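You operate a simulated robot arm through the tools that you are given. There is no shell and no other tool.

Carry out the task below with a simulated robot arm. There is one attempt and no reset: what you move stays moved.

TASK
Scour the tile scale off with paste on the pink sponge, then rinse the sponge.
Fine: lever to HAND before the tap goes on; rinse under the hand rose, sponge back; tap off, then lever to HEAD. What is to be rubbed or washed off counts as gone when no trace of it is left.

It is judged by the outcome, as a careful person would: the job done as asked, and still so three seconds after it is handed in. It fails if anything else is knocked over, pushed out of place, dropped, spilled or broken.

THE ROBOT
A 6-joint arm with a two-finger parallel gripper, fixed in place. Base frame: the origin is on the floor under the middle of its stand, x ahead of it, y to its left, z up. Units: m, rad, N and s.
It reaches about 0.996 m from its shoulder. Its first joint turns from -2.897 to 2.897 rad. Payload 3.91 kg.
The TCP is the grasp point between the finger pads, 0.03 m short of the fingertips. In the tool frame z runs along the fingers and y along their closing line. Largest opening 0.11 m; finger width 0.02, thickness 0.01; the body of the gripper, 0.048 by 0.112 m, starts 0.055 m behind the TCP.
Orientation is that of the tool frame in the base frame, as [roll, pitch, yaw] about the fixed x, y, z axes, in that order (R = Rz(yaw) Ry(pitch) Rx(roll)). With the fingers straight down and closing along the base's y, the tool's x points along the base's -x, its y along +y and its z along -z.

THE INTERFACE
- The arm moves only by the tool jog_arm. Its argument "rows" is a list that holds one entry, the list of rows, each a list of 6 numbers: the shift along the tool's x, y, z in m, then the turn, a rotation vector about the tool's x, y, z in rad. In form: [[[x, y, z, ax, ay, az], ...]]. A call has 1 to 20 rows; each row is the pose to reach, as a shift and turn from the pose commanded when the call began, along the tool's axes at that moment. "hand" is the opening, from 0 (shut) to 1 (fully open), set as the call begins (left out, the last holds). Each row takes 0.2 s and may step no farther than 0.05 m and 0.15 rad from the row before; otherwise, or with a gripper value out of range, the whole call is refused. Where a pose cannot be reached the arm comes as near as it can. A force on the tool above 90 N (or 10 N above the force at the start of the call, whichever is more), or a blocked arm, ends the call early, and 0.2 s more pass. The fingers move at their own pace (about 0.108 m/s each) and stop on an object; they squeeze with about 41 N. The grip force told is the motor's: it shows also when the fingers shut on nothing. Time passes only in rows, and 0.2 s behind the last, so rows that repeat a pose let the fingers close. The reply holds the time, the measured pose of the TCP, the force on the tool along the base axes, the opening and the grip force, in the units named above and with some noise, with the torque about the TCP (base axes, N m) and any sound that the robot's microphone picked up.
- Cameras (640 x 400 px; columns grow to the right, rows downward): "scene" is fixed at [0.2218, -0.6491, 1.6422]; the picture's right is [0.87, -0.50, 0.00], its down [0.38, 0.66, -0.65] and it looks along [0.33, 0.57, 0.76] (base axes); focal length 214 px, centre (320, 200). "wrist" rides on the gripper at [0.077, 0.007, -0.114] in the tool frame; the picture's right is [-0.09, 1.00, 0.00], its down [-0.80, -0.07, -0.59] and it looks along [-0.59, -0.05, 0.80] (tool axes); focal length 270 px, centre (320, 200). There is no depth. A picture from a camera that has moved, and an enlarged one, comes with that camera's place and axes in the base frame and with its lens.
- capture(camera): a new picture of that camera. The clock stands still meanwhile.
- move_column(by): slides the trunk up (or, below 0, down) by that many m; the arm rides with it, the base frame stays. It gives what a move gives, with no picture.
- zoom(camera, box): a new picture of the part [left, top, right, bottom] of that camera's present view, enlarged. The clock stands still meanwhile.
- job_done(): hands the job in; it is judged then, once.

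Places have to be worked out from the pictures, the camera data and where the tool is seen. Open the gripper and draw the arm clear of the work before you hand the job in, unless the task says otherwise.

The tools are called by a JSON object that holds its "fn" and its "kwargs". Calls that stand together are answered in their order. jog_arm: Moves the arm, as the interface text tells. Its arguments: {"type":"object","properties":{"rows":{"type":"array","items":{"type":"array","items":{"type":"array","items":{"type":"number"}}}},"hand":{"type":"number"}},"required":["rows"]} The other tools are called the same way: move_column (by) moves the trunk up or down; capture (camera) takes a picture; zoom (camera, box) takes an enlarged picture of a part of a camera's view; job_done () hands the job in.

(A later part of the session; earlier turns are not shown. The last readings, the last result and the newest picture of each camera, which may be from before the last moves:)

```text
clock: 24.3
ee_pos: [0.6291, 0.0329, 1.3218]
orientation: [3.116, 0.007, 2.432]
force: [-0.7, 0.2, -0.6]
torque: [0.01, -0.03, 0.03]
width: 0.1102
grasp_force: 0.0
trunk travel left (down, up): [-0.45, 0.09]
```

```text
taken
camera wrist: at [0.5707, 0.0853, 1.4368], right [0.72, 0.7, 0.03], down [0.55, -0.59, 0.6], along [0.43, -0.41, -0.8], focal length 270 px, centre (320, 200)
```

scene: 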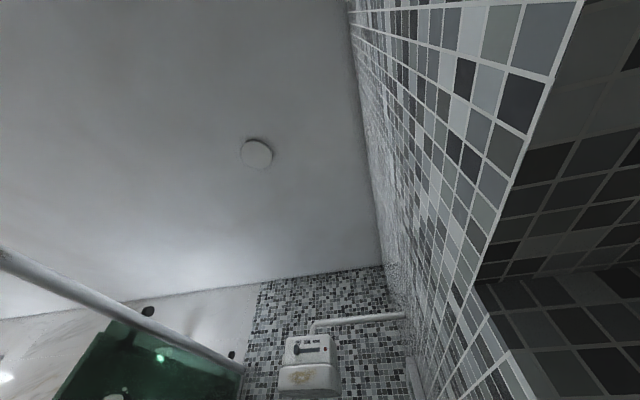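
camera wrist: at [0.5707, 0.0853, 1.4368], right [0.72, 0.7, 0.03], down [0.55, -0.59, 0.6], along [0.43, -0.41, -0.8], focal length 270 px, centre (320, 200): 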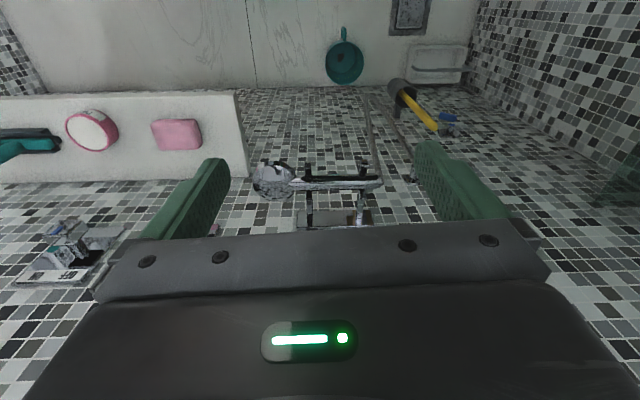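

I zoom in on the lower wall and left end wall from here.

{"fn": "zoom", "kwargs": {"camera": "wrist", "box": [220, 60, 480, 200]}}

{"fn": "zoom", "kwargs": {"camera": "wrist", "box": [430, 0, 640, 220]}}

{"fn": "zoom", "kwargs": {"camera": "wrist", "box": [0, 0, 260, 160]}}

```text
2.46 times, centred on (350, 130) of wrist
camera zoom: at [0.5707, 0.0853, 1.4368], right [0.72, 0.7, 0.03], down [0.55, -0.59, 0.6], along [0.43, -0.41, -0.8], focal length 665 px, centre (246, 372)
```

zoom: 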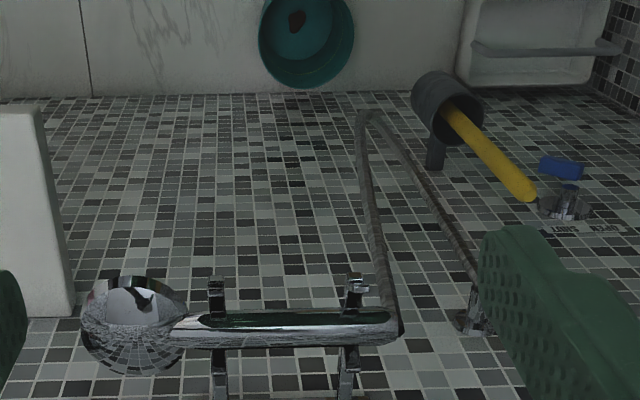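

```text
1.82 times, centred on (535, 110) of wrist
camera zoom: at [0.5707, 0.0853, 1.4368], right [0.72, 0.7, 0.03], down [0.55, -0.59, 0.6], along [0.43, -0.41, -0.8], focal length 491 px, centre (-71, 364)
```

zoom: 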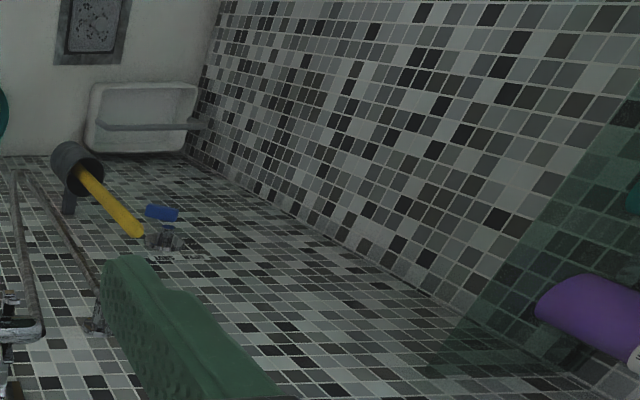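

```text
2.46 times, centred on (130, 80) of wrist
camera zoom: at [0.5707, 0.0853, 1.4368], right [0.72, 0.7, 0.03], down [0.55, -0.59, 0.6], along [0.43, -0.41, -0.8], focal length 665 px, centre (788, 495)
```

zoom: 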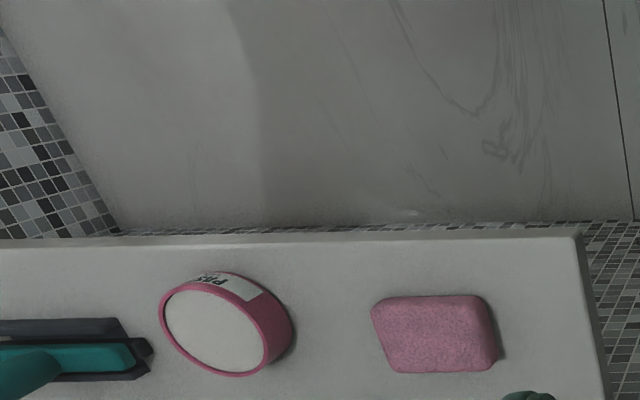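

Still no scale. I turn toward the left end wall here (yaw left, then pitch up).

{"fn": "jog_arm", "kwargs": {"rows": [[[0, 0, 0, 0, 0, -0.14], [0, 0, 0, 0, 0, -0.28], [0, 0, 0, 0, 0, -0.42], [0, 0, 0, 0, 0, -0.56], [0, 0, 0, 0, 0, -0.7], [0, 0, 0, 0, 0, -0.84], [0, 0, 0, 0, 0, -0.98], [0, 0, 0, 0, 0, -1.12], [0, 0, 0, 0, 0, -1.26], [0, 0, 0, 0, 0, -1.4]]]}}

{"fn": "jog_arm", "kwargs": {"rows": [[[0, 0, 0, 0, -0.14, 0], [0, 0, 0, 0, -0.28, 0], [0, 0, 0, 0, -0.42, 0], [0, 0, 0, 0, -0.56, 0], [0, 0, 0, 0, -0.7, 0]]]}}

{"fn": "capture", "kwargs": {"camera": "wrist"}}

```text
clock: 26.5
ee_pos: [0.6265, 0.0324, 1.3221]
orientation: [-3.139, 0.028, -2.45]
force: [0.0, -0.1, -0.4]
torque: [0.02, -0.01, 0.02]
width: 0.1101
grasp_force: 0.1
trunk travel left (down, up): [-0.45, 0.09]
```

```text
clock: 27.7
ee_pos: [0.6285, 0.0315, 1.3243]
orientation: [-3.14, 0.727, -2.453]
force: [-0.7, -0.3, 0.2]
torque: [-0.03, -0.02, 0.01]
width: 0.1102
grasp_force: 0.0
trunk travel left (down, up): [-0.45, 0.09]
```

```text
taken
camera wrist: at [0.5198, -0.048, 1.3599], right [-0.58, 0.81, 0.06], down [0.2, 0.08, 0.98], along [0.79, 0.58, -0.21], focal length 270 px, centre (320, 200)
```

wrist: 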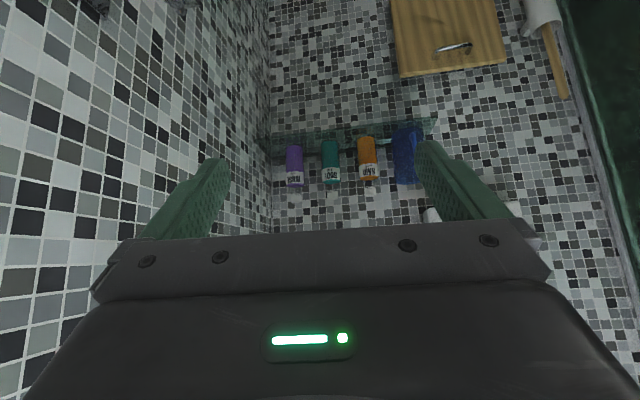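

{"fn": "zoom", "kwargs": {"camera": "wrist", "box": [250, 0, 600, 230]}}

{"fn": "jog_arm", "kwargs": {"rows": [[[0, 0, 0, 0, -0.14, 0], [0, 0, 0, 0, -0.28, 0], [0, 0, 0, 0, -0.42, 0], [0, 0, 0, 0, -0.56, 0]]]}}

{"fn": "capture", "kwargs": {"camera": "wrist"}}

```text
1.74 times, centred on (425, 115) of wrist
camera zoom: at [0.5198, -0.048, 1.3599], right [-0.58, 0.81, 0.06], down [0.2, 0.08, 0.98], along [0.79, 0.58, -0.21], focal length 470 px, centre (137, 348)
```

zoom: 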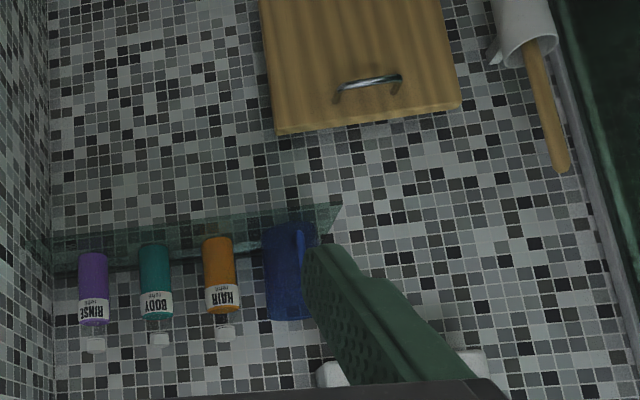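

```text
clock: 28.7
ee_pos: [0.6282, 0.0322, 1.325]
orientation: [-3.134, 1.287, -2.447]
force: [0.4, -0.4, -1.0]
torque: [0.02, 0.0, 0.0]
width: 0.1099
grasp_force: 0.0
trunk travel left (down, up): [-0.45, 0.09]
```

```text
taken
camera wrist: at [0.5223, -0.047, 1.2835], right [-0.61, 0.79, 0.08], down [-0.22, -0.27, 0.94], along [0.76, 0.56, 0.34], focal length 270 px, centre (320, 200)
```

wrist: 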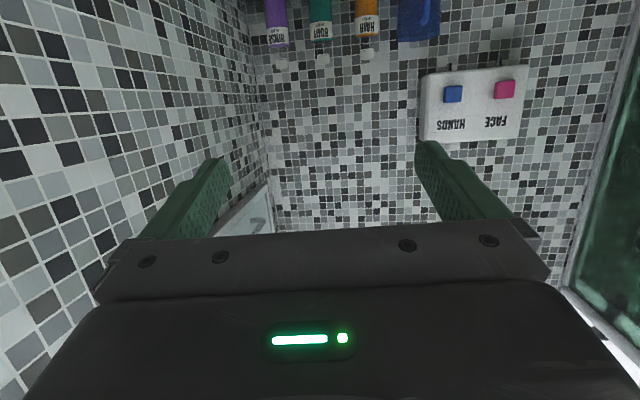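

The left end wall is clean too and is out of reach (s≈1.2), as is the right end wall (s≈-0.95), so the scale should be on the main wall, perhaps below the ledge. I bring the hand back to straight down, face the main wall, back off, and then lower the trunk to look there.

{"fn": "jog_arm", "kwargs": {"rows": [[[0, 0, 0, 0, 0.14, 0], [0, 0, 0, 0, 0.28, 0], [0, 0, 0, 0, 0.42, 0], [0, 0, 0, 0, 0.56, 0], [0, 0, 0, 0, 0.7, 0], [0, 0, 0, 0, 0.84, 0], [0, 0, 0, 0, 0.98, 0], [0, 0, 0, 0, 1.12, 0], [0, 0, 0, 0, 1.26, 0]]]}}

{"fn": "jog_arm", "kwargs": {"rows": [[[0, 0, 0, 0, 0, 0.14], [0, 0, 0, 0, 0, 0.28], [0, 0, 0, 0, 0, 0.42], [0, 0, 0, 0, 0, 0.56], [0, 0, 0, 0, 0, 0.7], [0, 0, 0, 0, 0, 0.84], [0, 0, 0, 0, 0, 0.98], [0, 0, 0, 0, 0, 1.12], [0, 0, 0, 0, 0, 1.26], [0, 0, 0, 0, 0, 1.4]]]}}

{"fn": "jog_arm", "kwargs": {"rows": [[[0.04, 0, 0, 0, 0, 0], [0.08, 0, 0, 0, 0, 0], [0.12, 0, 0, 0, 0, 0]]]}}

{"fn": "move_column", "kwargs": {"by": -0.4}}

{"fn": "capture", "kwargs": {"camera": "wrist"}}

```text
clock: 30.7
ee_pos: [0.6274, 0.0328, 1.3224]
orientation: [-3.138, 0.027, -2.454]
force: [0.4, -0.7, 0.6]
torque: [0.04, -0.01, -0.01]
width: 0.1101
grasp_force: 0.1
trunk travel left (down, up): [-0.45, 0.09]
```

```text
clock: 32.9
ee_pos: [0.6269, 0.0326, 1.3221]
orientation: [3.115, 0.009, 2.428]
force: [-0.3, -0.2, 0.4]
torque: [0.0, -0.01, -0.02]
width: 0.1101
grasp_force: 0.1
trunk travel left (down, up): [-0.45, 0.09]
```

```text
clock: 33.7
ee_pos: [0.5374, 0.1099, 1.3242]
orientation: [3.116, 0.008, 2.429]
force: [-0.2, -1.2, 1.6]
torque: [0.04, -0.02, 0.0]
width: 0.11
grasp_force: 0.1
trunk travel left (down, up): [-0.45, 0.09]
```

```text
clock: 37.5
ee_pos: [0.5373, 0.1111, 0.9249]
orientation: [3.117, 0.006, 2.432]
force: [-0.1, 0.1, 0.1]
torque: [0.01, -0.02, 0.03]
width: 0.1102
grasp_force: 0.3
trunk travel left (down, up): [-0.05, 0.49]
```

```text
taken
camera wrist: at [0.4808, 0.1633, 1.0391], right [0.72, 0.7, 0.02], down [0.55, -0.58, 0.6], along [0.43, -0.41, -0.8], focal length 270 px, centre (320, 200)
```

wrist: 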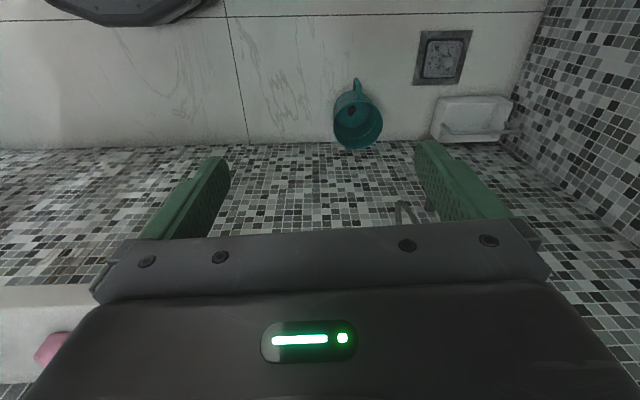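

There appears to be a yellowish patch on the tiles under the ledge, near image (70, 255). I zoom on it.

{"fn": "zoom", "kwargs": {"camera": "wrist", "box": [0, 160, 220, 300]}}

{"fn": "zoom", "kwargs": {"camera": "wrist", "box": [0, 220, 140, 300]}}

```text
2.86 times, centred on (110, 230) of wrist
camera zoom: at [0.4808, 0.1633, 1.0391], right [0.72, 0.7, 0.02], down [0.55, -0.58, 0.6], along [0.43, -0.41, -0.8], focal length 772 px, centre (920, 114)
```

zoom: 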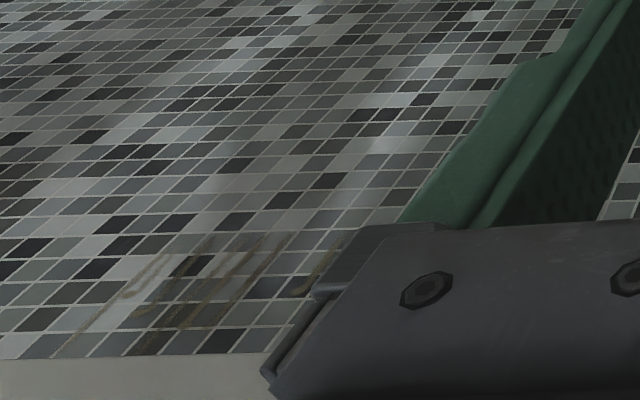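

```text
4.57 times, centred on (70, 260) of wrist
camera zoom: at [0.4808, 0.1633, 1.0391], right [0.72, 0.7, 0.02], down [0.55, -0.58, 0.6], along [0.43, -0.41, -0.8], focal length 1236 px, centre (1463, -74)
```

zoom: 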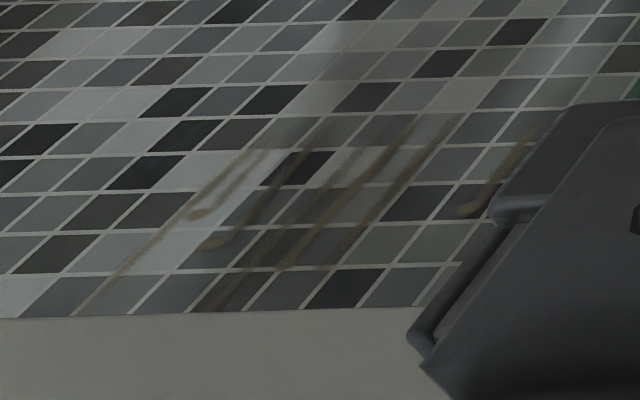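

That is the tile scale: brown drip streaks on the main wall just under the ledge (s≈-0.1, z≈0.6 and up, partly hidden by the ledge). I lower the hand and pitch it up for a straight view beneath the ledge.

{"fn": "jog_arm", "kwargs": {"rows": [[[0, 0, 0.04, 0, 0, 0], [0, 0, 0.08, 0, 0, 0], [0, 0, 0.12, 0, 0, 0], [0, 0, 0.16, 0, 0, 0], [0, 0, 0.2, 0, 0, 0], [0, 0, 0.24, 0, 0, 0], [0, 0, 0.28, 0, 0, 0]]]}}

{"fn": "jog_arm", "kwargs": {"rows": [[[0, 0, 0, 0, -0.14, 0], [0, 0, 0, 0, -0.28, 0], [0, 0, 0, 0, -0.42, 0], [0, 0, 0, 0, -0.56, 0], [0, 0, 0, 0, -0.7, 0]]]}}

{"fn": "capture", "kwargs": {"camera": "wrist"}}

```text
clock: 39.1
ee_pos: [0.5444, 0.1143, 0.6447]
orientation: [3.118, 0.006, 2.432]
force: [-0.8, -0.2, 1.0]
torque: [-0.02, 0.0, -0.02]
width: 0.1101
grasp_force: 0.1
trunk travel left (down, up): [-0.05, 0.49]
```

```text
clock: 40.3
ee_pos: [0.5428, 0.1137, 0.6439]
orientation: [3.109, 0.708, 2.408]
force: [0.1, -0.3, 0.0]
torque: [-0.02, 0.0, 0.01]
width: 0.1099
grasp_force: 0.0
trunk travel left (down, up): [-0.05, 0.49]
```

```text
taken
camera wrist: at [0.4459, 0.2049, 0.6823], right [0.7, 0.71, 0.08], down [0.11, -0.22, 0.97], along [0.71, -0.67, -0.23], focal length 270 px, centre (320, 200)
```

wrist: 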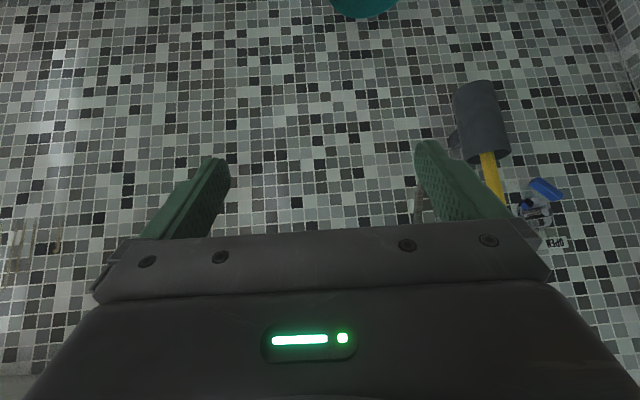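

The stain is at the left edge of this view. I move right along the wall and yaw toward it for a complete view.

{"fn": "jog_arm", "kwargs": {"rows": [[[0, -0.04, 0, 0, 0, 0], [0, -0.08, 0, 0, 0, 0], [0, -0.12, 0, 0, 0, 0], [0, -0.16, 0, 0, 0, 0], [0, -0.2, 0, 0, 0, 0]]]}}

{"fn": "capture", "kwargs": {"camera": "wrist"}}

{"fn": "zoom", "kwargs": {"camera": "wrist", "box": [40, 160, 280, 320]}}

```text
clock: 41.5
ee_pos: [0.4122, -0.0387, 0.6383]
orientation: [3.111, 0.705, 2.41]
force: [-0.3, 0.3, 0.2]
torque: [0.0, 0.04, -0.01]
width: 0.1101
grasp_force: 0.1
trunk travel left (down, up): [-0.05, 0.49]
```

```text
taken
camera wrist: at [0.3157, 0.0523, 0.677], right [0.7, 0.71, 0.08], down [0.11, -0.22, 0.97], along [0.71, -0.67, -0.23], focal length 270 px, centre (320, 200)
```

wrist: 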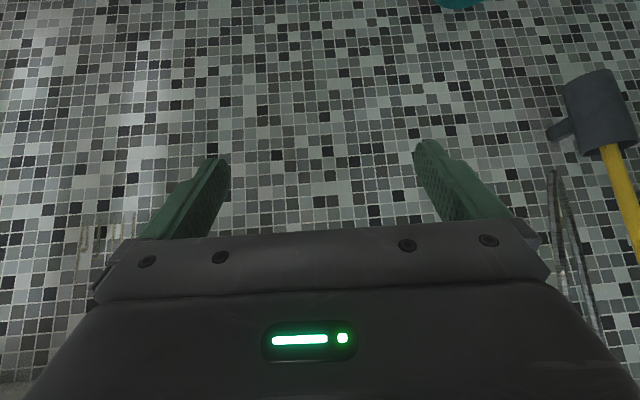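

```text
2.50 times, centred on (160, 240) of wrist
camera zoom: at [0.3157, 0.0523, 0.677], right [0.7, 0.71, 0.08], down [0.11, -0.22, 0.97], along [0.71, -0.67, -0.23], focal length 676 px, centre (720, 100)
```

zoom: 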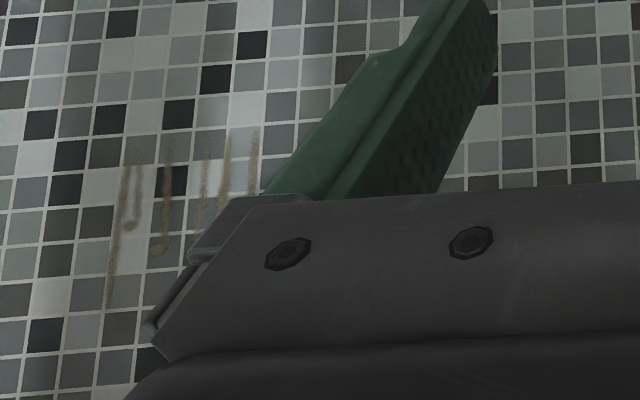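

The stain is partly hidden by the gripper body. I pitch the hand up a little more so that the stain moves up in the image, and yaw toward it.

{"fn": "jog_arm", "kwargs": {"rows": [[[0, 0, 0, 0, -0.14, 0], [0, 0, 0, 0, -0.28, 0], [0, 0, 0, 0, -0.42, 0], [0, 0, 0, 0, -0.5, 0]]]}}

{"fn": "capture", "kwargs": {"camera": "wrist"}}

{"fn": "zoom", "kwargs": {"camera": "wrist", "box": [20, 20, 260, 180]}}

```text
clock: 42.5
ee_pos: [0.4126, -0.0374, 0.6384]
orientation: [3.071, 1.207, 2.366]
force: [-0.5, 0.3, 0.4]
torque: [0.03, 0.02, 0.03]
width: 0.1099
grasp_force: 0.0
trunk travel left (down, up): [-0.05, 0.49]
```

```text
taken
camera wrist: at [0.3152, 0.0555, 0.6094], right [0.67, 0.73, 0.11], down [-0.27, 0.11, 0.96], along [0.69, -0.67, 0.27], focal length 270 px, centre (320, 200)
```

wrist: 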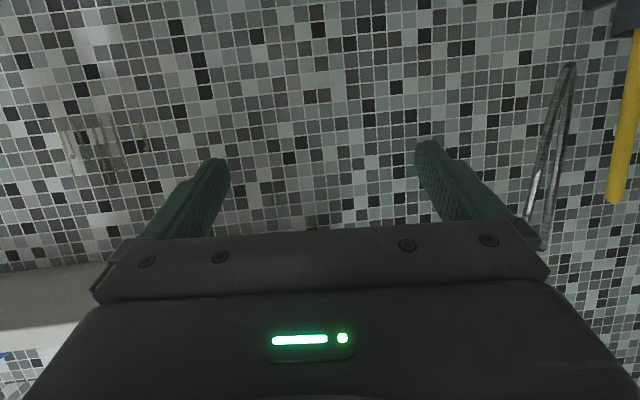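

```text
2.50 times, centred on (140, 100) of wrist
camera zoom: at [0.3152, 0.0555, 0.6094], right [0.67, 0.73, 0.11], down [-0.27, 0.11, 0.96], along [0.69, -0.67, 0.27], focal length 676 px, centre (770, 450)
```

zoom: 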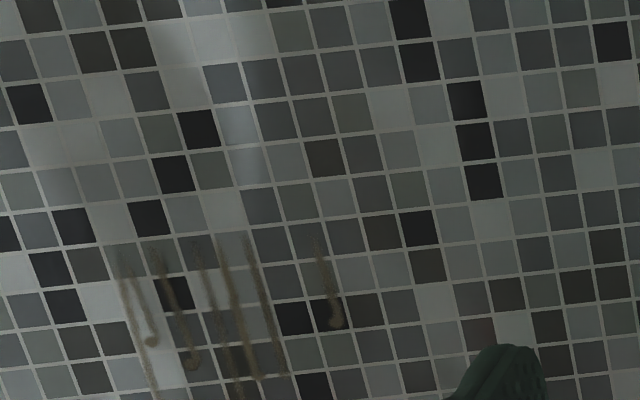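

Stain located: s from about -0.165 to -0.025, z from about 0.55 to 0.68 on the main wall, under the ledge (underside z≈0.83). Next I raise the trunk to inspect tap and lever up close; the hand is at n≈0.32, clear of the ledge front (n≈0.49).

{"fn": "move_column", "kwargs": {"by": 0.49}}

{"fn": "capture", "kwargs": {"camera": "wrist"}}

```text
refused: 0.49 is not a number from -0.4 to 0.4
```

```text
taken
camera wrist: at [0.3152, 0.0555, 0.6094], right [0.67, 0.73, 0.11], down [-0.27, 0.11, 0.96], along [0.69, -0.67, 0.27], focal length 270 px, centre (320, 200)
```

wrist: 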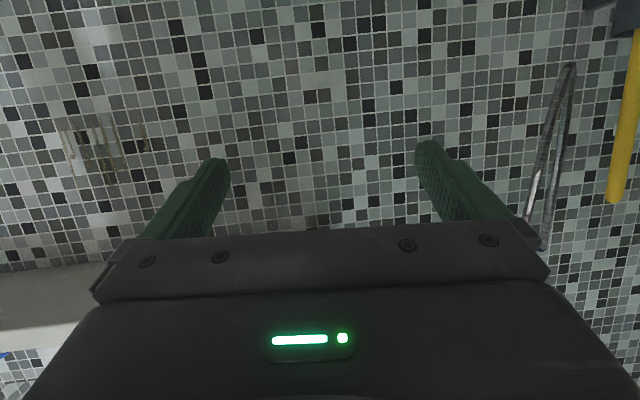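

Trunk steps are limited to 0.4, so I raise it by 0.4 and look again.

{"fn": "move_column", "kwargs": {"by": 0.4}}

{"fn": "capture", "kwargs": {"camera": "wrist"}}

```text
clock: 46.3
ee_pos: [0.4127, -0.0362, 1.0399]
orientation: [3.075, 1.206, 2.367]
force: [0.4, 0.7, -0.8]
torque: [0.01, 0.04, -0.03]
width: 0.1098
grasp_force: 0.1
trunk travel left (down, up): [-0.45, 0.09]
```

```text
taken
camera wrist: at [0.3154, 0.0555, 1.0094], right [0.67, 0.73, 0.11], down [-0.27, 0.1, 0.96], along [0.69, -0.67, 0.26], focal length 270 px, centre (320, 200)
```

wrist: 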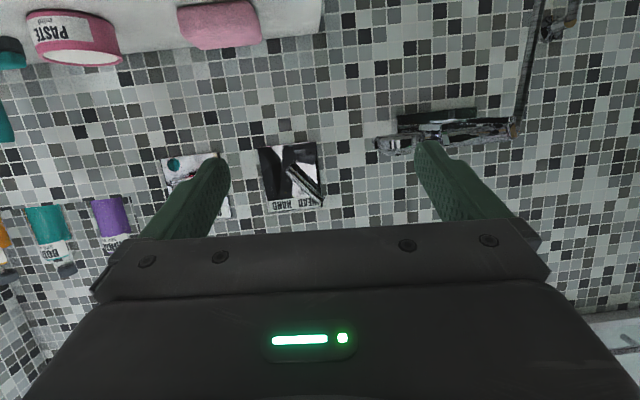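

From this level the rose is seen edge-on, so it points straight down or up. I zoom on the rose, lever, and sponge/paste.

{"fn": "zoom", "kwargs": {"camera": "wrist", "box": [360, 80, 560, 200]}}

{"fn": "zoom", "kwargs": {"camera": "wrist", "box": [220, 120, 360, 230]}}

{"fn": "zoom", "kwargs": {"camera": "wrist", "box": [0, 0, 340, 100]}}

```text
3.20 times, centred on (460, 140) of wrist
camera zoom: at [0.3154, 0.0555, 1.0094], right [0.67, 0.73, 0.11], down [-0.27, 0.1, 0.96], along [0.69, -0.67, 0.26], focal length 865 px, centre (-128, 392)
```

zoom: 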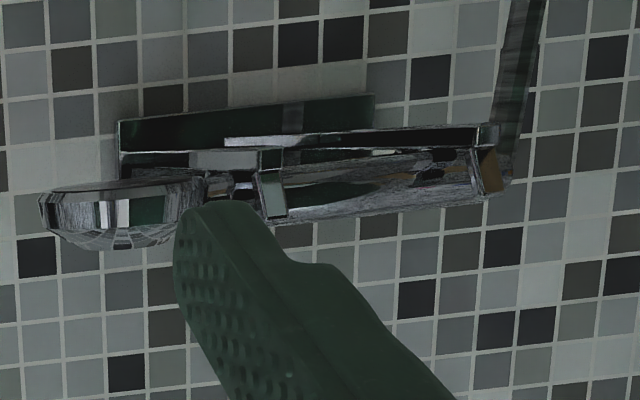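

```text
3.64 times, centred on (290, 175) of wrist
camera zoom: at [0.3154, 0.0555, 1.0094], right [0.67, 0.73, 0.11], down [-0.27, 0.1, 0.96], along [0.69, -0.67, 0.26], focal length 983 px, centre (429, 291)
```

zoom: 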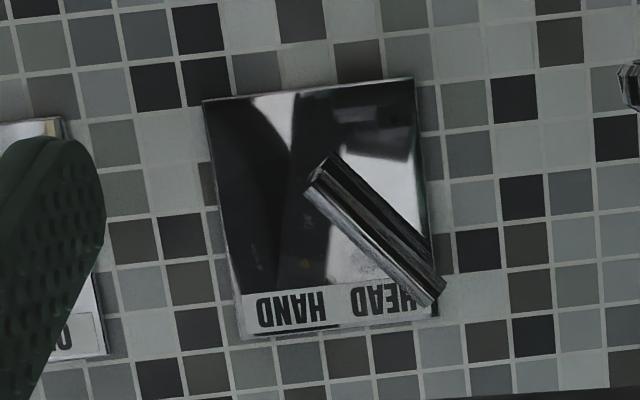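

```text
1.88 times, centred on (170, 50) of wrist
camera zoom: at [0.3154, 0.0555, 1.0094], right [0.67, 0.73, 0.11], down [-0.27, 0.1, 0.96], along [0.69, -0.67, 0.26], focal length 509 px, centre (602, 482)
```

zoom: 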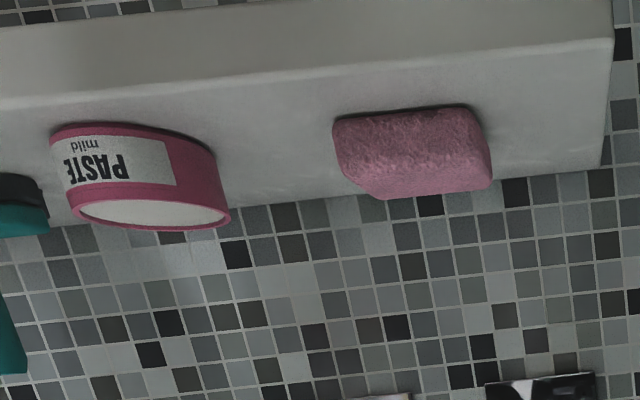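

The lever pivots low on its plate (s≈0.224, z≈1.073), its tip at about s≈0.272, z≈1.14, standing ~0.04 m off the wall, pointing to HEAD. The rose disc is horizontal at s≈0.39, z≈1.045. Now I go closer to the tap for a better look at its handle.

{"fn": "jog_arm", "kwargs": {"rows": [[[-0.021, -0.027, 0.01, 0, 0.04, 0], [-0.043, -0.053, 0.019, 0, 0.08, 0], [-0.065, -0.08, 0.029, 0, 0.12, 0], [-0.086, -0.107, 0.038, 0, 0.16, 0], [-0.108, -0.133, 0.048, 0, 0.2, 0], [-0.129, -0.16, 0.058, 0, 0.25, 0]]]}}

{"fn": "capture", "kwargs": {"camera": "wrist"}}

```text
clock: 47.7
ee_pos: [0.392, -0.1958, 1.1202]
orientation: [3.099, 0.992, 2.393]
force: [-0.5, -0.9, -0.2]
torque: [0.04, 0.0, 0.0]
width: 0.11
grasp_force: 0.0
out of reach, approached as far as the arm can: row 5, 6
trunk travel left (down, up): [-0.45, 0.09]
```

```text
taken
camera wrist: at [0.2918, -0.1006, 1.1201], right [0.69, 0.72, 0.1], down [-0.11, -0.03, 0.99], along [0.72, -0.69, 0.05], focal length 270 px, centre (320, 200)
```

wrist: 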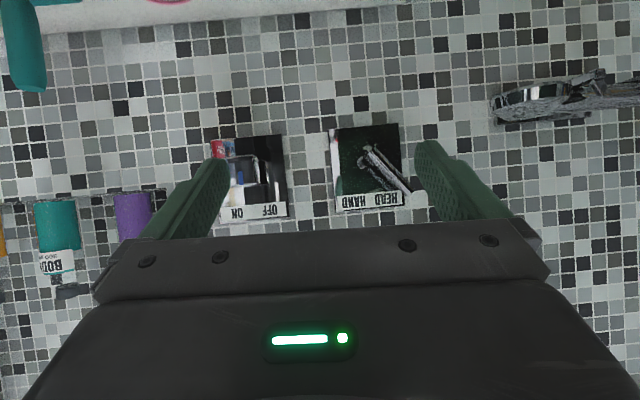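

I zoom on the tap and lever from this frontal pose.

{"fn": "zoom", "kwargs": {"camera": "wrist", "box": [190, 115, 430, 235]}}

{"fn": "zoom", "kwargs": {"camera": "wrist", "box": [200, 125, 300, 225]}}

{"fn": "zoom", "kwargs": {"camera": "wrist", "box": [470, 40, 640, 150]}}

```text
2.67 times, centred on (310, 175) of wrist
camera zoom: at [0.2918, -0.1006, 1.1201], right [0.69, 0.72, 0.1], down [-0.11, -0.03, 0.99], along [0.72, -0.69, 0.05], focal length 721 px, centre (347, 267)
```

zoom: 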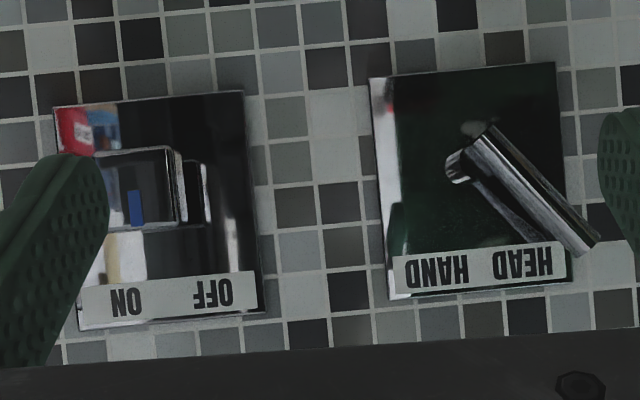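

```text
4.00 times, centred on (250, 175) of wrist
camera zoom: at [0.2918, -0.1006, 1.1201], right [0.69, 0.72, 0.1], down [-0.11, -0.03, 0.99], along [0.72, -0.69, 0.05], focal length 1081 px, centre (600, 300)
```

zoom: 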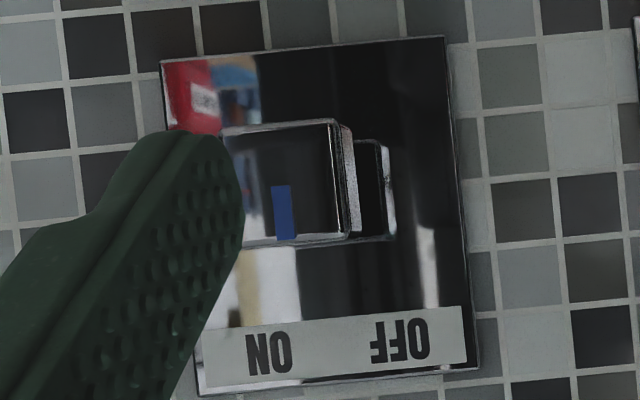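

```text
3.64 times, centred on (555, 95) of wrist
camera zoom: at [0.2918, -0.1006, 1.1201], right [0.69, 0.72, 0.1], down [-0.11, -0.03, 0.99], along [0.72, -0.69, 0.05], focal length 983 px, centre (-534, 582)
```

zoom: 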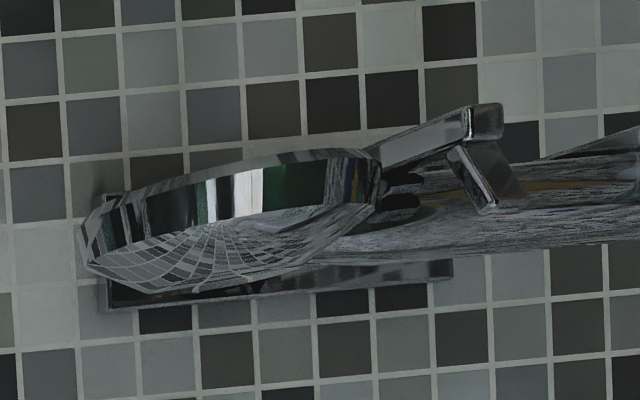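

Triangulated: tap knob is a ~0.04 m square block centred at s≈0.041, z≈1.089, face at n≈0.647, with its blue mark pointing up; plates are centred at s≈0.042 and 0.22. I move closer to understand how the knob works.

{"fn": "jog_arm", "kwargs": {"rows": [[[-0.017, -0.022, 0.013, 0, 0, 0], [-0.035, -0.045, 0.025, 0, 0, 0], [-0.052, -0.067, 0.038, 0, 0, 0], [-0.069, -0.09, 0.05, 0, 0, 0]]]}}

{"fn": "capture", "kwargs": {"camera": "wrist"}}

{"fn": "zoom", "kwargs": {"camera": "wrist", "box": [230, 60, 430, 220]}}

```text
clock: 48.7
ee_pos: [0.4163, -0.2219, 1.1216]
orientation: [3.103, 0.947, 2.401]
force: [-0.6, 0.9, 0.6]
torque: [0.04, -0.01, 0.04]
width: 0.1099
grasp_force: 0.0
out of reach, approached as far as the arm can: row 1, 2, 3, 4
trunk travel left (down, up): [-0.45, 0.09]
```

```text
taken
camera wrist: at [0.3156, -0.1274, 1.1264], right [0.69, 0.72, 0.09], down [-0.07, -0.06, 1.0], along [0.72, -0.69, 0.01], focal length 270 px, centre (320, 200)
```

wrist: 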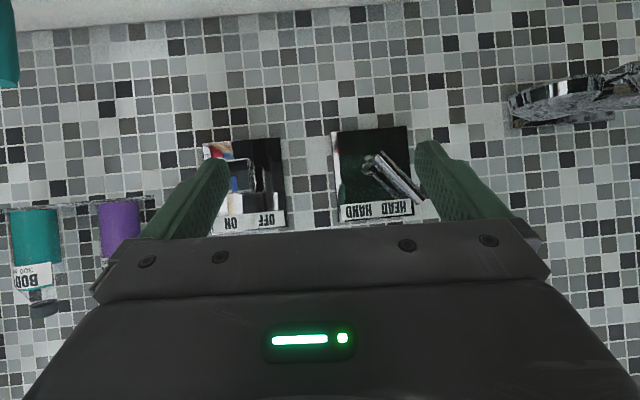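

```text
2.50 times, centred on (330, 140) of wrist
camera zoom: at [0.3156, -0.1274, 1.1264], right [0.69, 0.72, 0.09], down [-0.07, -0.06, 1.0], along [0.72, -0.69, 0.01], focal length 676 px, centre (295, 350)
```

zoom: 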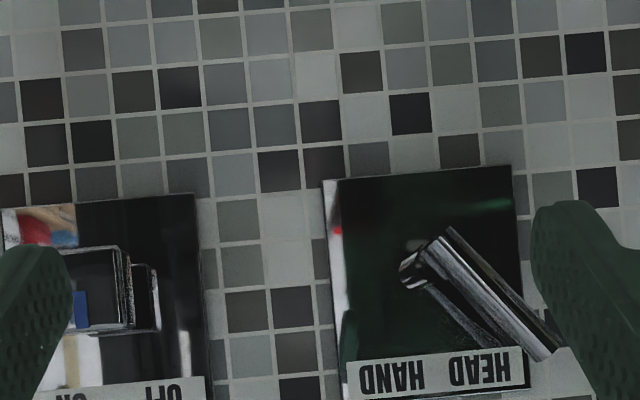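

The arm is at its inner reach limit here (folded elbow). I raise the hand 0.2 m relative to the trunk and then lower the trunk by the same, so the arm reaches up with more room.

{"fn": "jog_arm", "kwargs": {"rows": [[[-0.0325, 0, -0.0235, 0, 0, 0], [-0.065, 0, -0.047, 0, 0, 0], [-0.0975, 0, -0.07, 0, 0, 0], [-0.13, 0, -0.0935, 0, 0, 0], [-0.162, 0, -0.117, 0, 0, 0]]]}}

{"fn": "move_column", "kwargs": {"by": -0.2}}

{"fn": "jog_arm", "kwargs": {"rows": [[[-0.0325, 0, -0.0235, 0, 0, 0], [-0.065, 0, -0.047, 0, 0, 0], [-0.0975, 0, -0.07, 0, 0, 0]]]}}

{"fn": "move_column", "kwargs": {"by": -0.1}}

```text
clock: 49.9
ee_pos: [0.4122, -0.2238, 1.3262]
orientation: [2.843, 0.945, 2.186]
force: [0.1, 0.1, 0.1]
torque: [0.02, 0.01, -0.01]
width: 0.11
grasp_force: 0.1
out of reach, approached as far as the arm can: row 1, 2, 3, 4, 5
trunk travel left (down, up): [-0.45, 0.09]
```

```text
clock: 52.1
ee_pos: [0.4118, -0.2243, 1.1266]
orientation: [2.843, 0.945, 2.187]
force: [-0.8, 0.1, -0.3]
torque: [0.0, 0.03, 0.01]
width: 0.1101
grasp_force: 0.1
trunk travel left (down, up): [-0.25, 0.29]
```

```text
clock: 52.9
ee_pos: [0.396, -0.2395, 1.2438]
orientation: [2.844, 0.945, 2.194]
force: [0.3, -0.2, 0.5]
torque: [0.0, 0.0, 0.01]
width: 0.11
grasp_force: 0.0
trunk travel left (down, up): [-0.25, 0.29]
```

```text
clock: 54.2
ee_pos: [0.3977, -0.2401, 1.1431]
orientation: [2.843, 0.946, 2.191]
force: [-0.1, 0.7, 0.4]
torque: [-0.01, 0.0, 0.04]
width: 0.11
grasp_force: 0.0
trunk travel left (down, up): [-0.15, 0.39]
```

The limit twisted the tool orientation slightly (roll 2.84, yaw 2.19). I correct it back to facing the wall squarely.

{"fn": "jog_arm", "kwargs": {"rows": [[[0, 0, 0, 0.055, 0.005, -0.032], [0, 0, 0, 0.11, 0.009, -0.064], [0, 0, 0, 0.165, 0.014, -0.096]]]}}

{"fn": "capture", "kwargs": {"camera": "wrist"}}

{"fn": "zoom", "kwargs": {"camera": "wrist", "box": [200, 60, 440, 220]}}

```text
clock: 55.0
ee_pos: [0.3894, -0.2449, 1.1456]
orientation: [2.88, 0.944, 2.201]
force: [0.0, 0.6, 0.2]
torque: [-0.01, -0.02, 0.01]
width: 0.1098
grasp_force: 0.1
out of reach, approached as far as the arm can: row 1, 2, 3
trunk travel left (down, up): [-0.15, 0.39]
```

```text
taken
camera wrist: at [0.2889, -0.1491, 1.1508], right [0.69, 0.69, 0.22], down [-0.17, -0.15, 0.97], along [0.71, -0.71, 0.02], focal length 270 px, centre (320, 200)
```

wrist: 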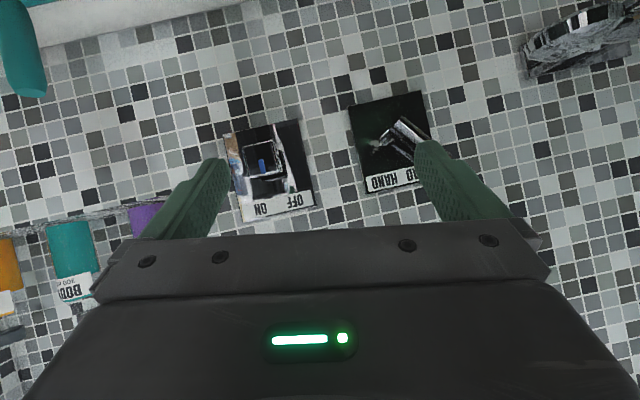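

```text
2.50 times, centred on (320, 140) of wrist
camera zoom: at [0.2889, -0.1491, 1.1508], right [0.69, 0.69, 0.22], down [-0.17, -0.15, 0.97], along [0.71, -0.71, 0.02], focal length 676 px, centre (320, 350)
```

zoom: 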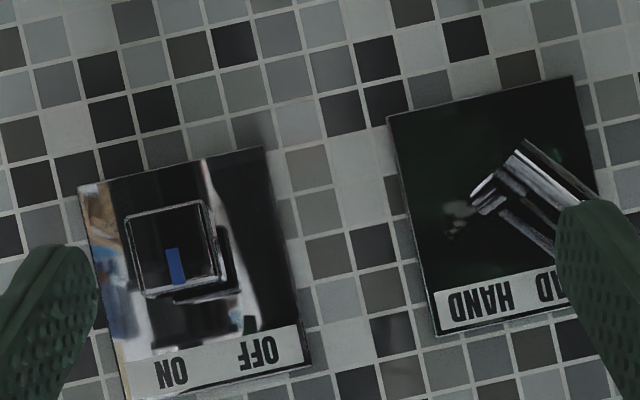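

The correction is out of reach in this posture. I back out by pitching the tool down some and re-levelling the roll, then probe what orientation is available here.

{"fn": "jog_arm", "kwargs": {"rows": [[[0, 0, 0, 0, 0.12, 0], [0, 0, 0, 0, 0.24, 0], [0, 0, 0, 0, 0.36, 0], [0, 0, 0, 0, 0.48, 0]]]}}

```text
clock: 56.0
ee_pos: [0.3712, -0.2567, 1.1466]
orientation: [2.936, 0.475, 2.326]
force: [1.0, 1.0, 0.1]
torque: [-0.01, 0.03, 0.04]
width: 0.1101
grasp_force: 0.1
out of reach, approached as far as the arm can: row 2, 3, 4
trunk travel left (down, up): [-0.15, 0.39]
```

Still limited. I straighten the tool to point straight down (facing the wall), which has been the most flexible posture so far.

{"fn": "jog_arm", "kwargs": {"rows": [[[0, 0, 0, 0.051, 0.119, 0.005], [0, 0, 0, 0.103, 0.238, 0.01], [0, 0, 0, 0.154, 0.356, 0.015], [0, 0, 0, 0.206, 0.475, 0.02]]]}}

{"fn": "capture", "kwargs": {"camera": "wrist"}}

```text
clock: 57.0
ee_pos: [0.3429, -0.2724, 1.136]
orientation: [2.923, 0.175, 2.33]
force: [0.5, 0.3, 0.6]
torque: [0.02, 0.01, 0.01]
width: 0.1098
grasp_force: 0.1
out of reach, approached as far as the arm can: row 1, 2, 3, 4
trunk travel left (down, up): [-0.15, 0.39]
```

```text
taken
camera wrist: at [0.2638, -0.2166, 1.2358], right [0.74, 0.63, 0.23], down [0.33, -0.64, 0.69], along [0.59, -0.44, -0.68], focal length 270 px, centre (320, 200)
```

wrist: 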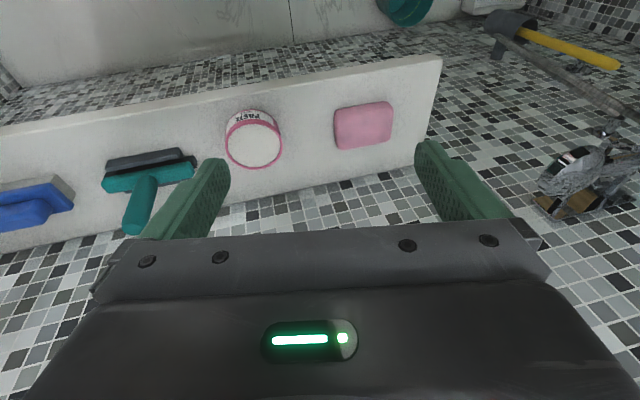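

The wrist is too high relative to the shoulder in this posture. I raise the trunk by 0.3 again (hand goes up to z≈1.44) and then lower the hand with straight-down fingers.

{"fn": "move_column", "kwargs": {"by": 0.3}}

{"fn": "jog_arm", "kwargs": {"rows": [[[0, 0, 0.04, 0.05, 0.04, 0], [0, 0, 0.08, 0.1, 0.08, 0], [0, 0, 0.12, 0.15, 0.12, 0], [0, 0, 0.16, 0.21, 0.17, 0], [0, 0, 0.2, 0.21, 0.17, 0]]]}}

```text
clock: 60.0
ee_pos: [0.3424, -0.2722, 1.4371]
orientation: [2.923, 0.175, 2.33]
force: [-1.0, 0.1, -0.2]
torque: [-0.01, -0.02, -0.02]
width: 0.1098
grasp_force: 0.0
trunk travel left (down, up): [-0.45, 0.09]
```

```text
clock: 61.2
ee_pos: [0.4026, -0.2645, 1.2492]
orientation: [2.864, 0.043, 2.34]
force: [-0.6, -0.5, 0.4]
torque: [-0.01, 0.04, 0.01]
width: 0.11
grasp_force: 0.1
out of reach, approached as far as the arm can: row 1, 2, 3, 4, 5
trunk travel left (down, up): [-0.45, 0.09]
```

I infer the wrist's forearm roll has flipped against its limit (residual tilt ≈0.27 rad towards +s). To unwind it I'll swing the tool up on its left side, then turn it into the radial plane at high pitch, and bring it back down in-plane; first a yaw left.

{"fn": "jog_arm", "kwargs": {"rows": [[[0, 0, 0, 0, 0, -0.14], [0, 0, 0, 0, 0, -0.28], [0, 0, 0, 0, 0, -0.42], [0, 0, 0, 0, 0, -0.56], [0, 0, 0, 0, 0, -0.7], [0, 0, 0, 0, 0, -0.84]]]}}

{"fn": "jog_arm", "kwargs": {"rows": [[[0, 0, 0, 0, -0.13, 0], [0, 0, 0, 0, -0.26, 0], [0, 0, 0, 0, -0.39, 0], [0, 0, 0, 0, -0.52, 0], [0, 0, 0, 0, -0.65, 0], [0, 0, 0, 0, -0.78, 0], [0, 0, 0, 0, -0.91, 0], [0, 0, 0, 0, -1.04, 0], [0, 0, 0, 0, -1.17, 0], [0, 0, 0, 0, -1.3, 0]]]}}

```text
clock: 62.6
ee_pos: [0.4023, -0.2638, 1.2512]
orientation: [2.983, 0.232, -3.11]
force: [-0.3, -0.5, 0.8]
torque: [0.0, 0.0, -0.01]
width: 0.1099
grasp_force: 0.0
trunk travel left (down, up): [-0.45, 0.09]
```

```text
clock: 64.8
ee_pos: [0.4034, -0.2646, 1.2496]
orientation: [1.775, 1.415, 1.843]
force: [0.3, 0.4, -0.1]
torque: [-0.01, 0.0, -0.01]
width: 0.1101
grasp_force: 0.1
trunk travel left (down, up): [-0.45, 0.09]
```

All reached: tool now points horizontally along +x. I yaw it right to the radial direction (azimuth -33°) keeping it horizontal.

{"fn": "jog_arm", "kwargs": {"rows": [[[0, 0, 0, 0.128, -0.02, 0.004], [0, 0, 0, 0.257, -0.04, 0.008], [0, 0, 0, 0.385, -0.059, 0.012], [0, 0, 0, 0.514, -0.079, 0.016], [0, 0, 0, 0.642, -0.099, 0.02]]]}}

{"fn": "capture", "kwargs": {"camera": "wrist"}}

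```text
clock: 66.0
ee_pos: [0.4037, -0.2635, 1.2497]
orientation: [1.796, 1.417, 1.213]
force: [0.0, -0.1, -0.3]
torque: [-0.02, 0.0, -0.02]
width: 0.1101
grasp_force: 0.0
trunk travel left (down, up): [-0.45, 0.09]
```

```text
taken
camera wrist: at [0.3148, -0.1848, 1.1798], right [0.54, 0.81, 0.24], down [-0.58, 0.15, 0.8], along [0.61, -0.57, 0.55], focal length 270 px, centre (320, 200)
```

wrist: 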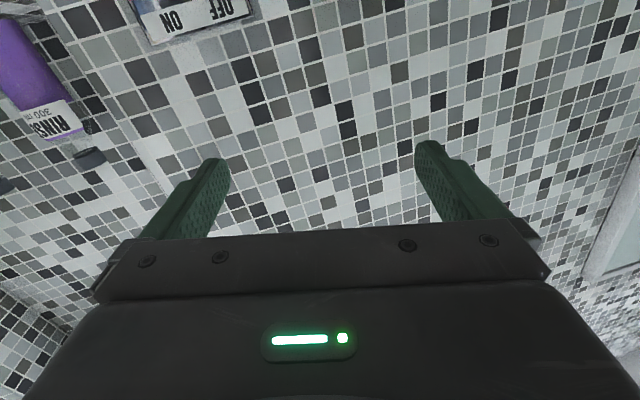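

Now the tool is radial and horizontal. I level its roll (-0.15 about tool z) and then pitch it down in the radial plane.

{"fn": "jog_arm", "kwargs": {"rows": [[[0, 0, 0, 0, 0, -0.15]]]}}

{"fn": "jog_arm", "kwargs": {"rows": [[[0, 0, 0, 0, 0.13, 0], [0, 0, 0, 0, 0.26, 0], [0, 0, 0, 0, 0.39, 0], [0, 0, 0, 0, 0.52, 0], [0, 0, 0, 0, 0.65, 0], [0, 0, 0, 0, 0.78, 0], [0, 0, 0, 0, 0.91, 0], [0, 0, 0, 0, 1.04, 0], [0, 0, 0, 0, 1.17, 0], [0, 0, 0, 0, 1.3, 0], [0, 0, 0, 0, 1.43, 0], [0, 0, 0, 0, 1.54, 0]]]}}

```text
clock: 66.4
ee_pos: [0.4027, -0.2651, 1.2502]
orientation: [3.135, 1.538, 2.554]
force: [0.1, -0.2, 0.2]
torque: [0.01, 0.02, 0.01]
width: 0.1099
grasp_force: 0.0
trunk travel left (down, up): [-0.45, 0.09]
```

```text
clock: 69.0
ee_pos: [0.4032, -0.2657, 1.2499]
orientation: [3.14, -0.002, 2.562]
force: [0.8, 0.3, 0.6]
torque: [0.0, 0.02, 0.0]
width: 0.11
grasp_force: 0.1
out of reach, approached as far as the arm can: row 2, 3
trunk travel left (down, up): [-0.45, 0.09]
```

Straight-down orientation is restored exactly. Now I close the fingers, face the wall with a slight forward tilt (0.35), and move to the left of the lever, staying well clear of the wall for now.

{"fn": "jog_arm", "kwargs": {"rows": [[[0, 0, 0, 0, 0, 0.1], [0, 0, 0, 0, 0, 0.206]]], "hand": 0}}

{"fn": "jog_arm", "kwargs": {"rows": [[[0, 0, 0, 0, -0.12, 0], [0, 0, 0, 0, -0.24, 0], [0, 0, 0, 0, -0.35, 0]]]}}

{"fn": "jog_arm", "kwargs": {"rows": [[[-0.0141, 0.0363, 0.0052, 0, 0, 0], [-0.0282, 0.0727, 0.0103, 0, 0, 0], [-0.0423, 0.109, 0.0155, 0, 0, 0], [-0.0563, 0.1453, 0.0206, 0, 0, 0], [-0.0704, 0.1817, 0.0258, 0, 0, 0], [-0.0845, 0.218, 0.0309, 0, 0, 0]]]}}

{"fn": "capture", "kwargs": {"camera": "wrist"}}

```text
clock: 69.6
ee_pos: [0.4029, -0.2658, 1.2515]
orientation: [3.139, -0.002, 2.353]
force: [1.0, -1.3, 0.2]
torque: [0.01, 0.01, 0.02]
width: 0.0001
grasp_force: 17.6
trunk travel left (down, up): [-0.45, 0.09]
```

```text
clock: 70.4
ee_pos: [0.4029, -0.264, 1.251]
orientation: [3.139, 0.35, 2.354]
force: [-0.2, -0.8, -0.8]
torque: [0.03, -0.02, 0.0]
width: 0.0002
grasp_force: 37.6
trunk travel left (down, up): [-0.45, 0.09]
```

```text
clock: 71.8
ee_pos: [0.6227, -0.1739, 1.2503]
orientation: [3.142, 0.346, 2.355]
force: [0.1, -0.4, 0.2]
torque: [0.03, 0.0, -0.03]
width: 0.0
grasp_force: 37.8
trunk travel left (down, up): [-0.45, 0.09]
```

```text
taken
camera wrist: at [0.548, -0.0901, 1.3315], right [0.76, 0.64, 0.03], down [0.34, -0.44, 0.83], along [0.55, -0.62, -0.55], focal length 270 px, centre (320, 200)
```

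wrist: 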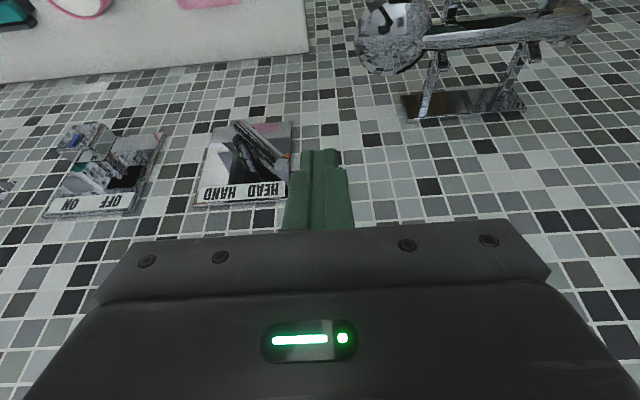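

Now I have a good oblique view of both handles; I zoom on them.

{"fn": "zoom", "kwargs": {"camera": "wrist", "box": [30, 100, 350, 230]}}

{"fn": "zoom", "kwargs": {"camera": "wrist", "box": [30, 110, 170, 220]}}

{"fn": "zoom", "kwargs": {"camera": "wrist", "box": [190, 105, 350, 215]}}

```text
2.00 times, centred on (190, 165) of wrist
camera zoom: at [0.548, -0.0901, 1.3315], right [0.76, 0.64, 0.03], down [0.34, -0.44, 0.83], along [0.55, -0.62, -0.55], focal length 541 px, centre (580, 270)
```

zoom: 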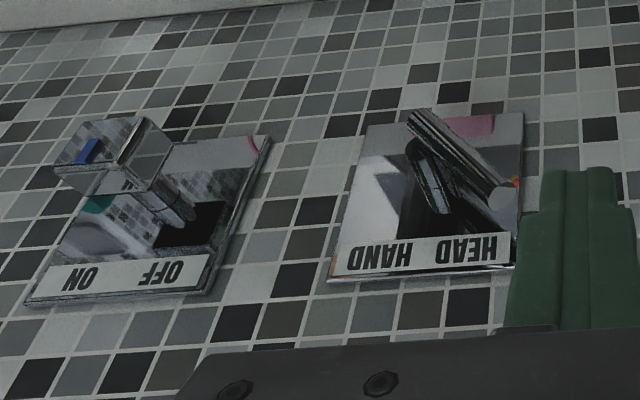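

```text
3.64 times, centred on (100, 165) of wrist
camera zoom: at [0.548, -0.0901, 1.3315], right [0.76, 0.64, 0.03], down [0.34, -0.44, 0.83], along [0.55, -0.62, -0.55], focal length 983 px, centre (1120, 327)
```

zoom: 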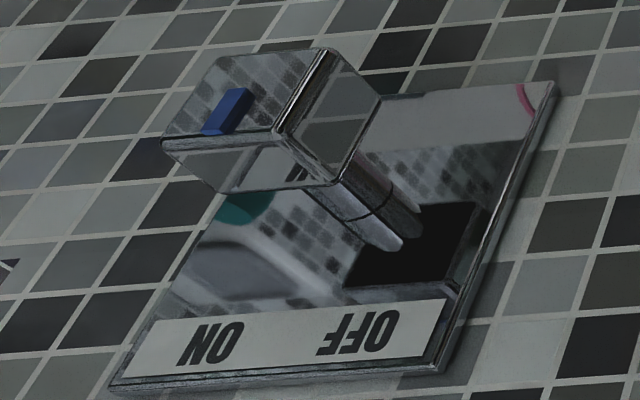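

```text
3.64 times, centred on (270, 160) of wrist
camera zoom: at [0.548, -0.0901, 1.3315], right [0.76, 0.64, 0.03], down [0.34, -0.44, 0.83], along [0.55, -0.62, -0.55], focal length 983 px, centre (502, 346)
```

zoom: 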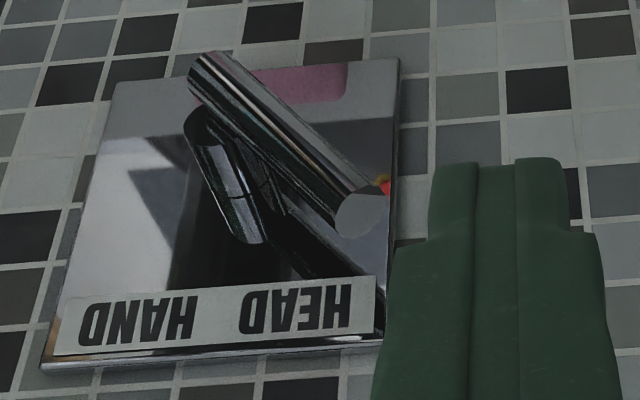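

The tap knob is a square block on a round spindle with a raised blue pointer; the lever is a round bar from about (s 0.218, z 1.078) to (s 0.274, z 1.144) at n≈0.66. I bring the closed fingertips down to the left of the lever's tip, then look.

{"fn": "jog_arm", "kwargs": {"rows": [[[-0.013, 0, 0.0296, 0, 0, 0], [-0.0259, 0, 0.0593, 0, 0, 0], [-0.0389, 0, 0.089, 0, 0, 0], [-0.0518, 0, 0.1186, 0, 0, 0]]]}}

{"fn": "capture", "kwargs": {"camera": "wrist"}}

{"fn": "zoom", "kwargs": {"camera": "wrist", "box": [200, 80, 400, 220]}}

```text
clock: 72.8
ee_pos: [0.6859, -0.2379, 1.1553]
orientation: [3.141, 0.348, 2.355]
force: [0.3, 0.4, -0.2]
torque: [0.01, 0.02, 0.03]
width: 0.0
grasp_force: 37.6
trunk travel left (down, up): [-0.45, 0.09]
```

```text
taken
camera wrist: at [0.6107, -0.1555, 1.2381], right [0.76, 0.64, 0.03], down [0.34, -0.44, 0.83], along [0.55, -0.62, -0.55], focal length 270 px, centre (320, 200)
```

wrist: 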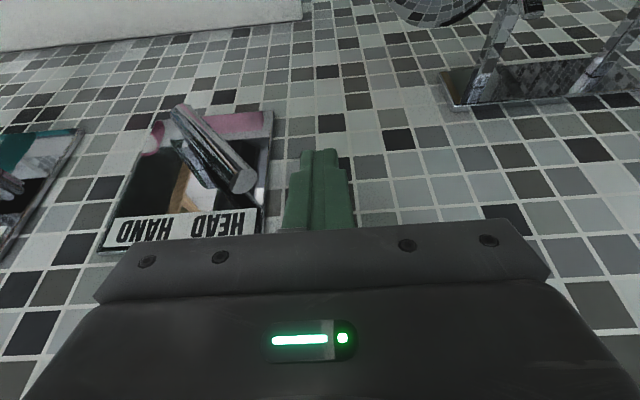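

```text
2.86 times, centred on (300, 150) of wrist
camera zoom: at [0.6107, -0.1555, 1.2381], right [0.76, 0.64, 0.03], down [0.34, -0.44, 0.83], along [0.55, -0.62, -0.55], focal length 772 px, centre (377, 343)
```

zoom: 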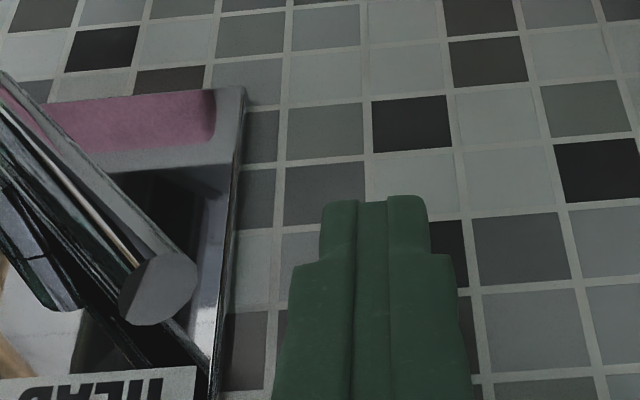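

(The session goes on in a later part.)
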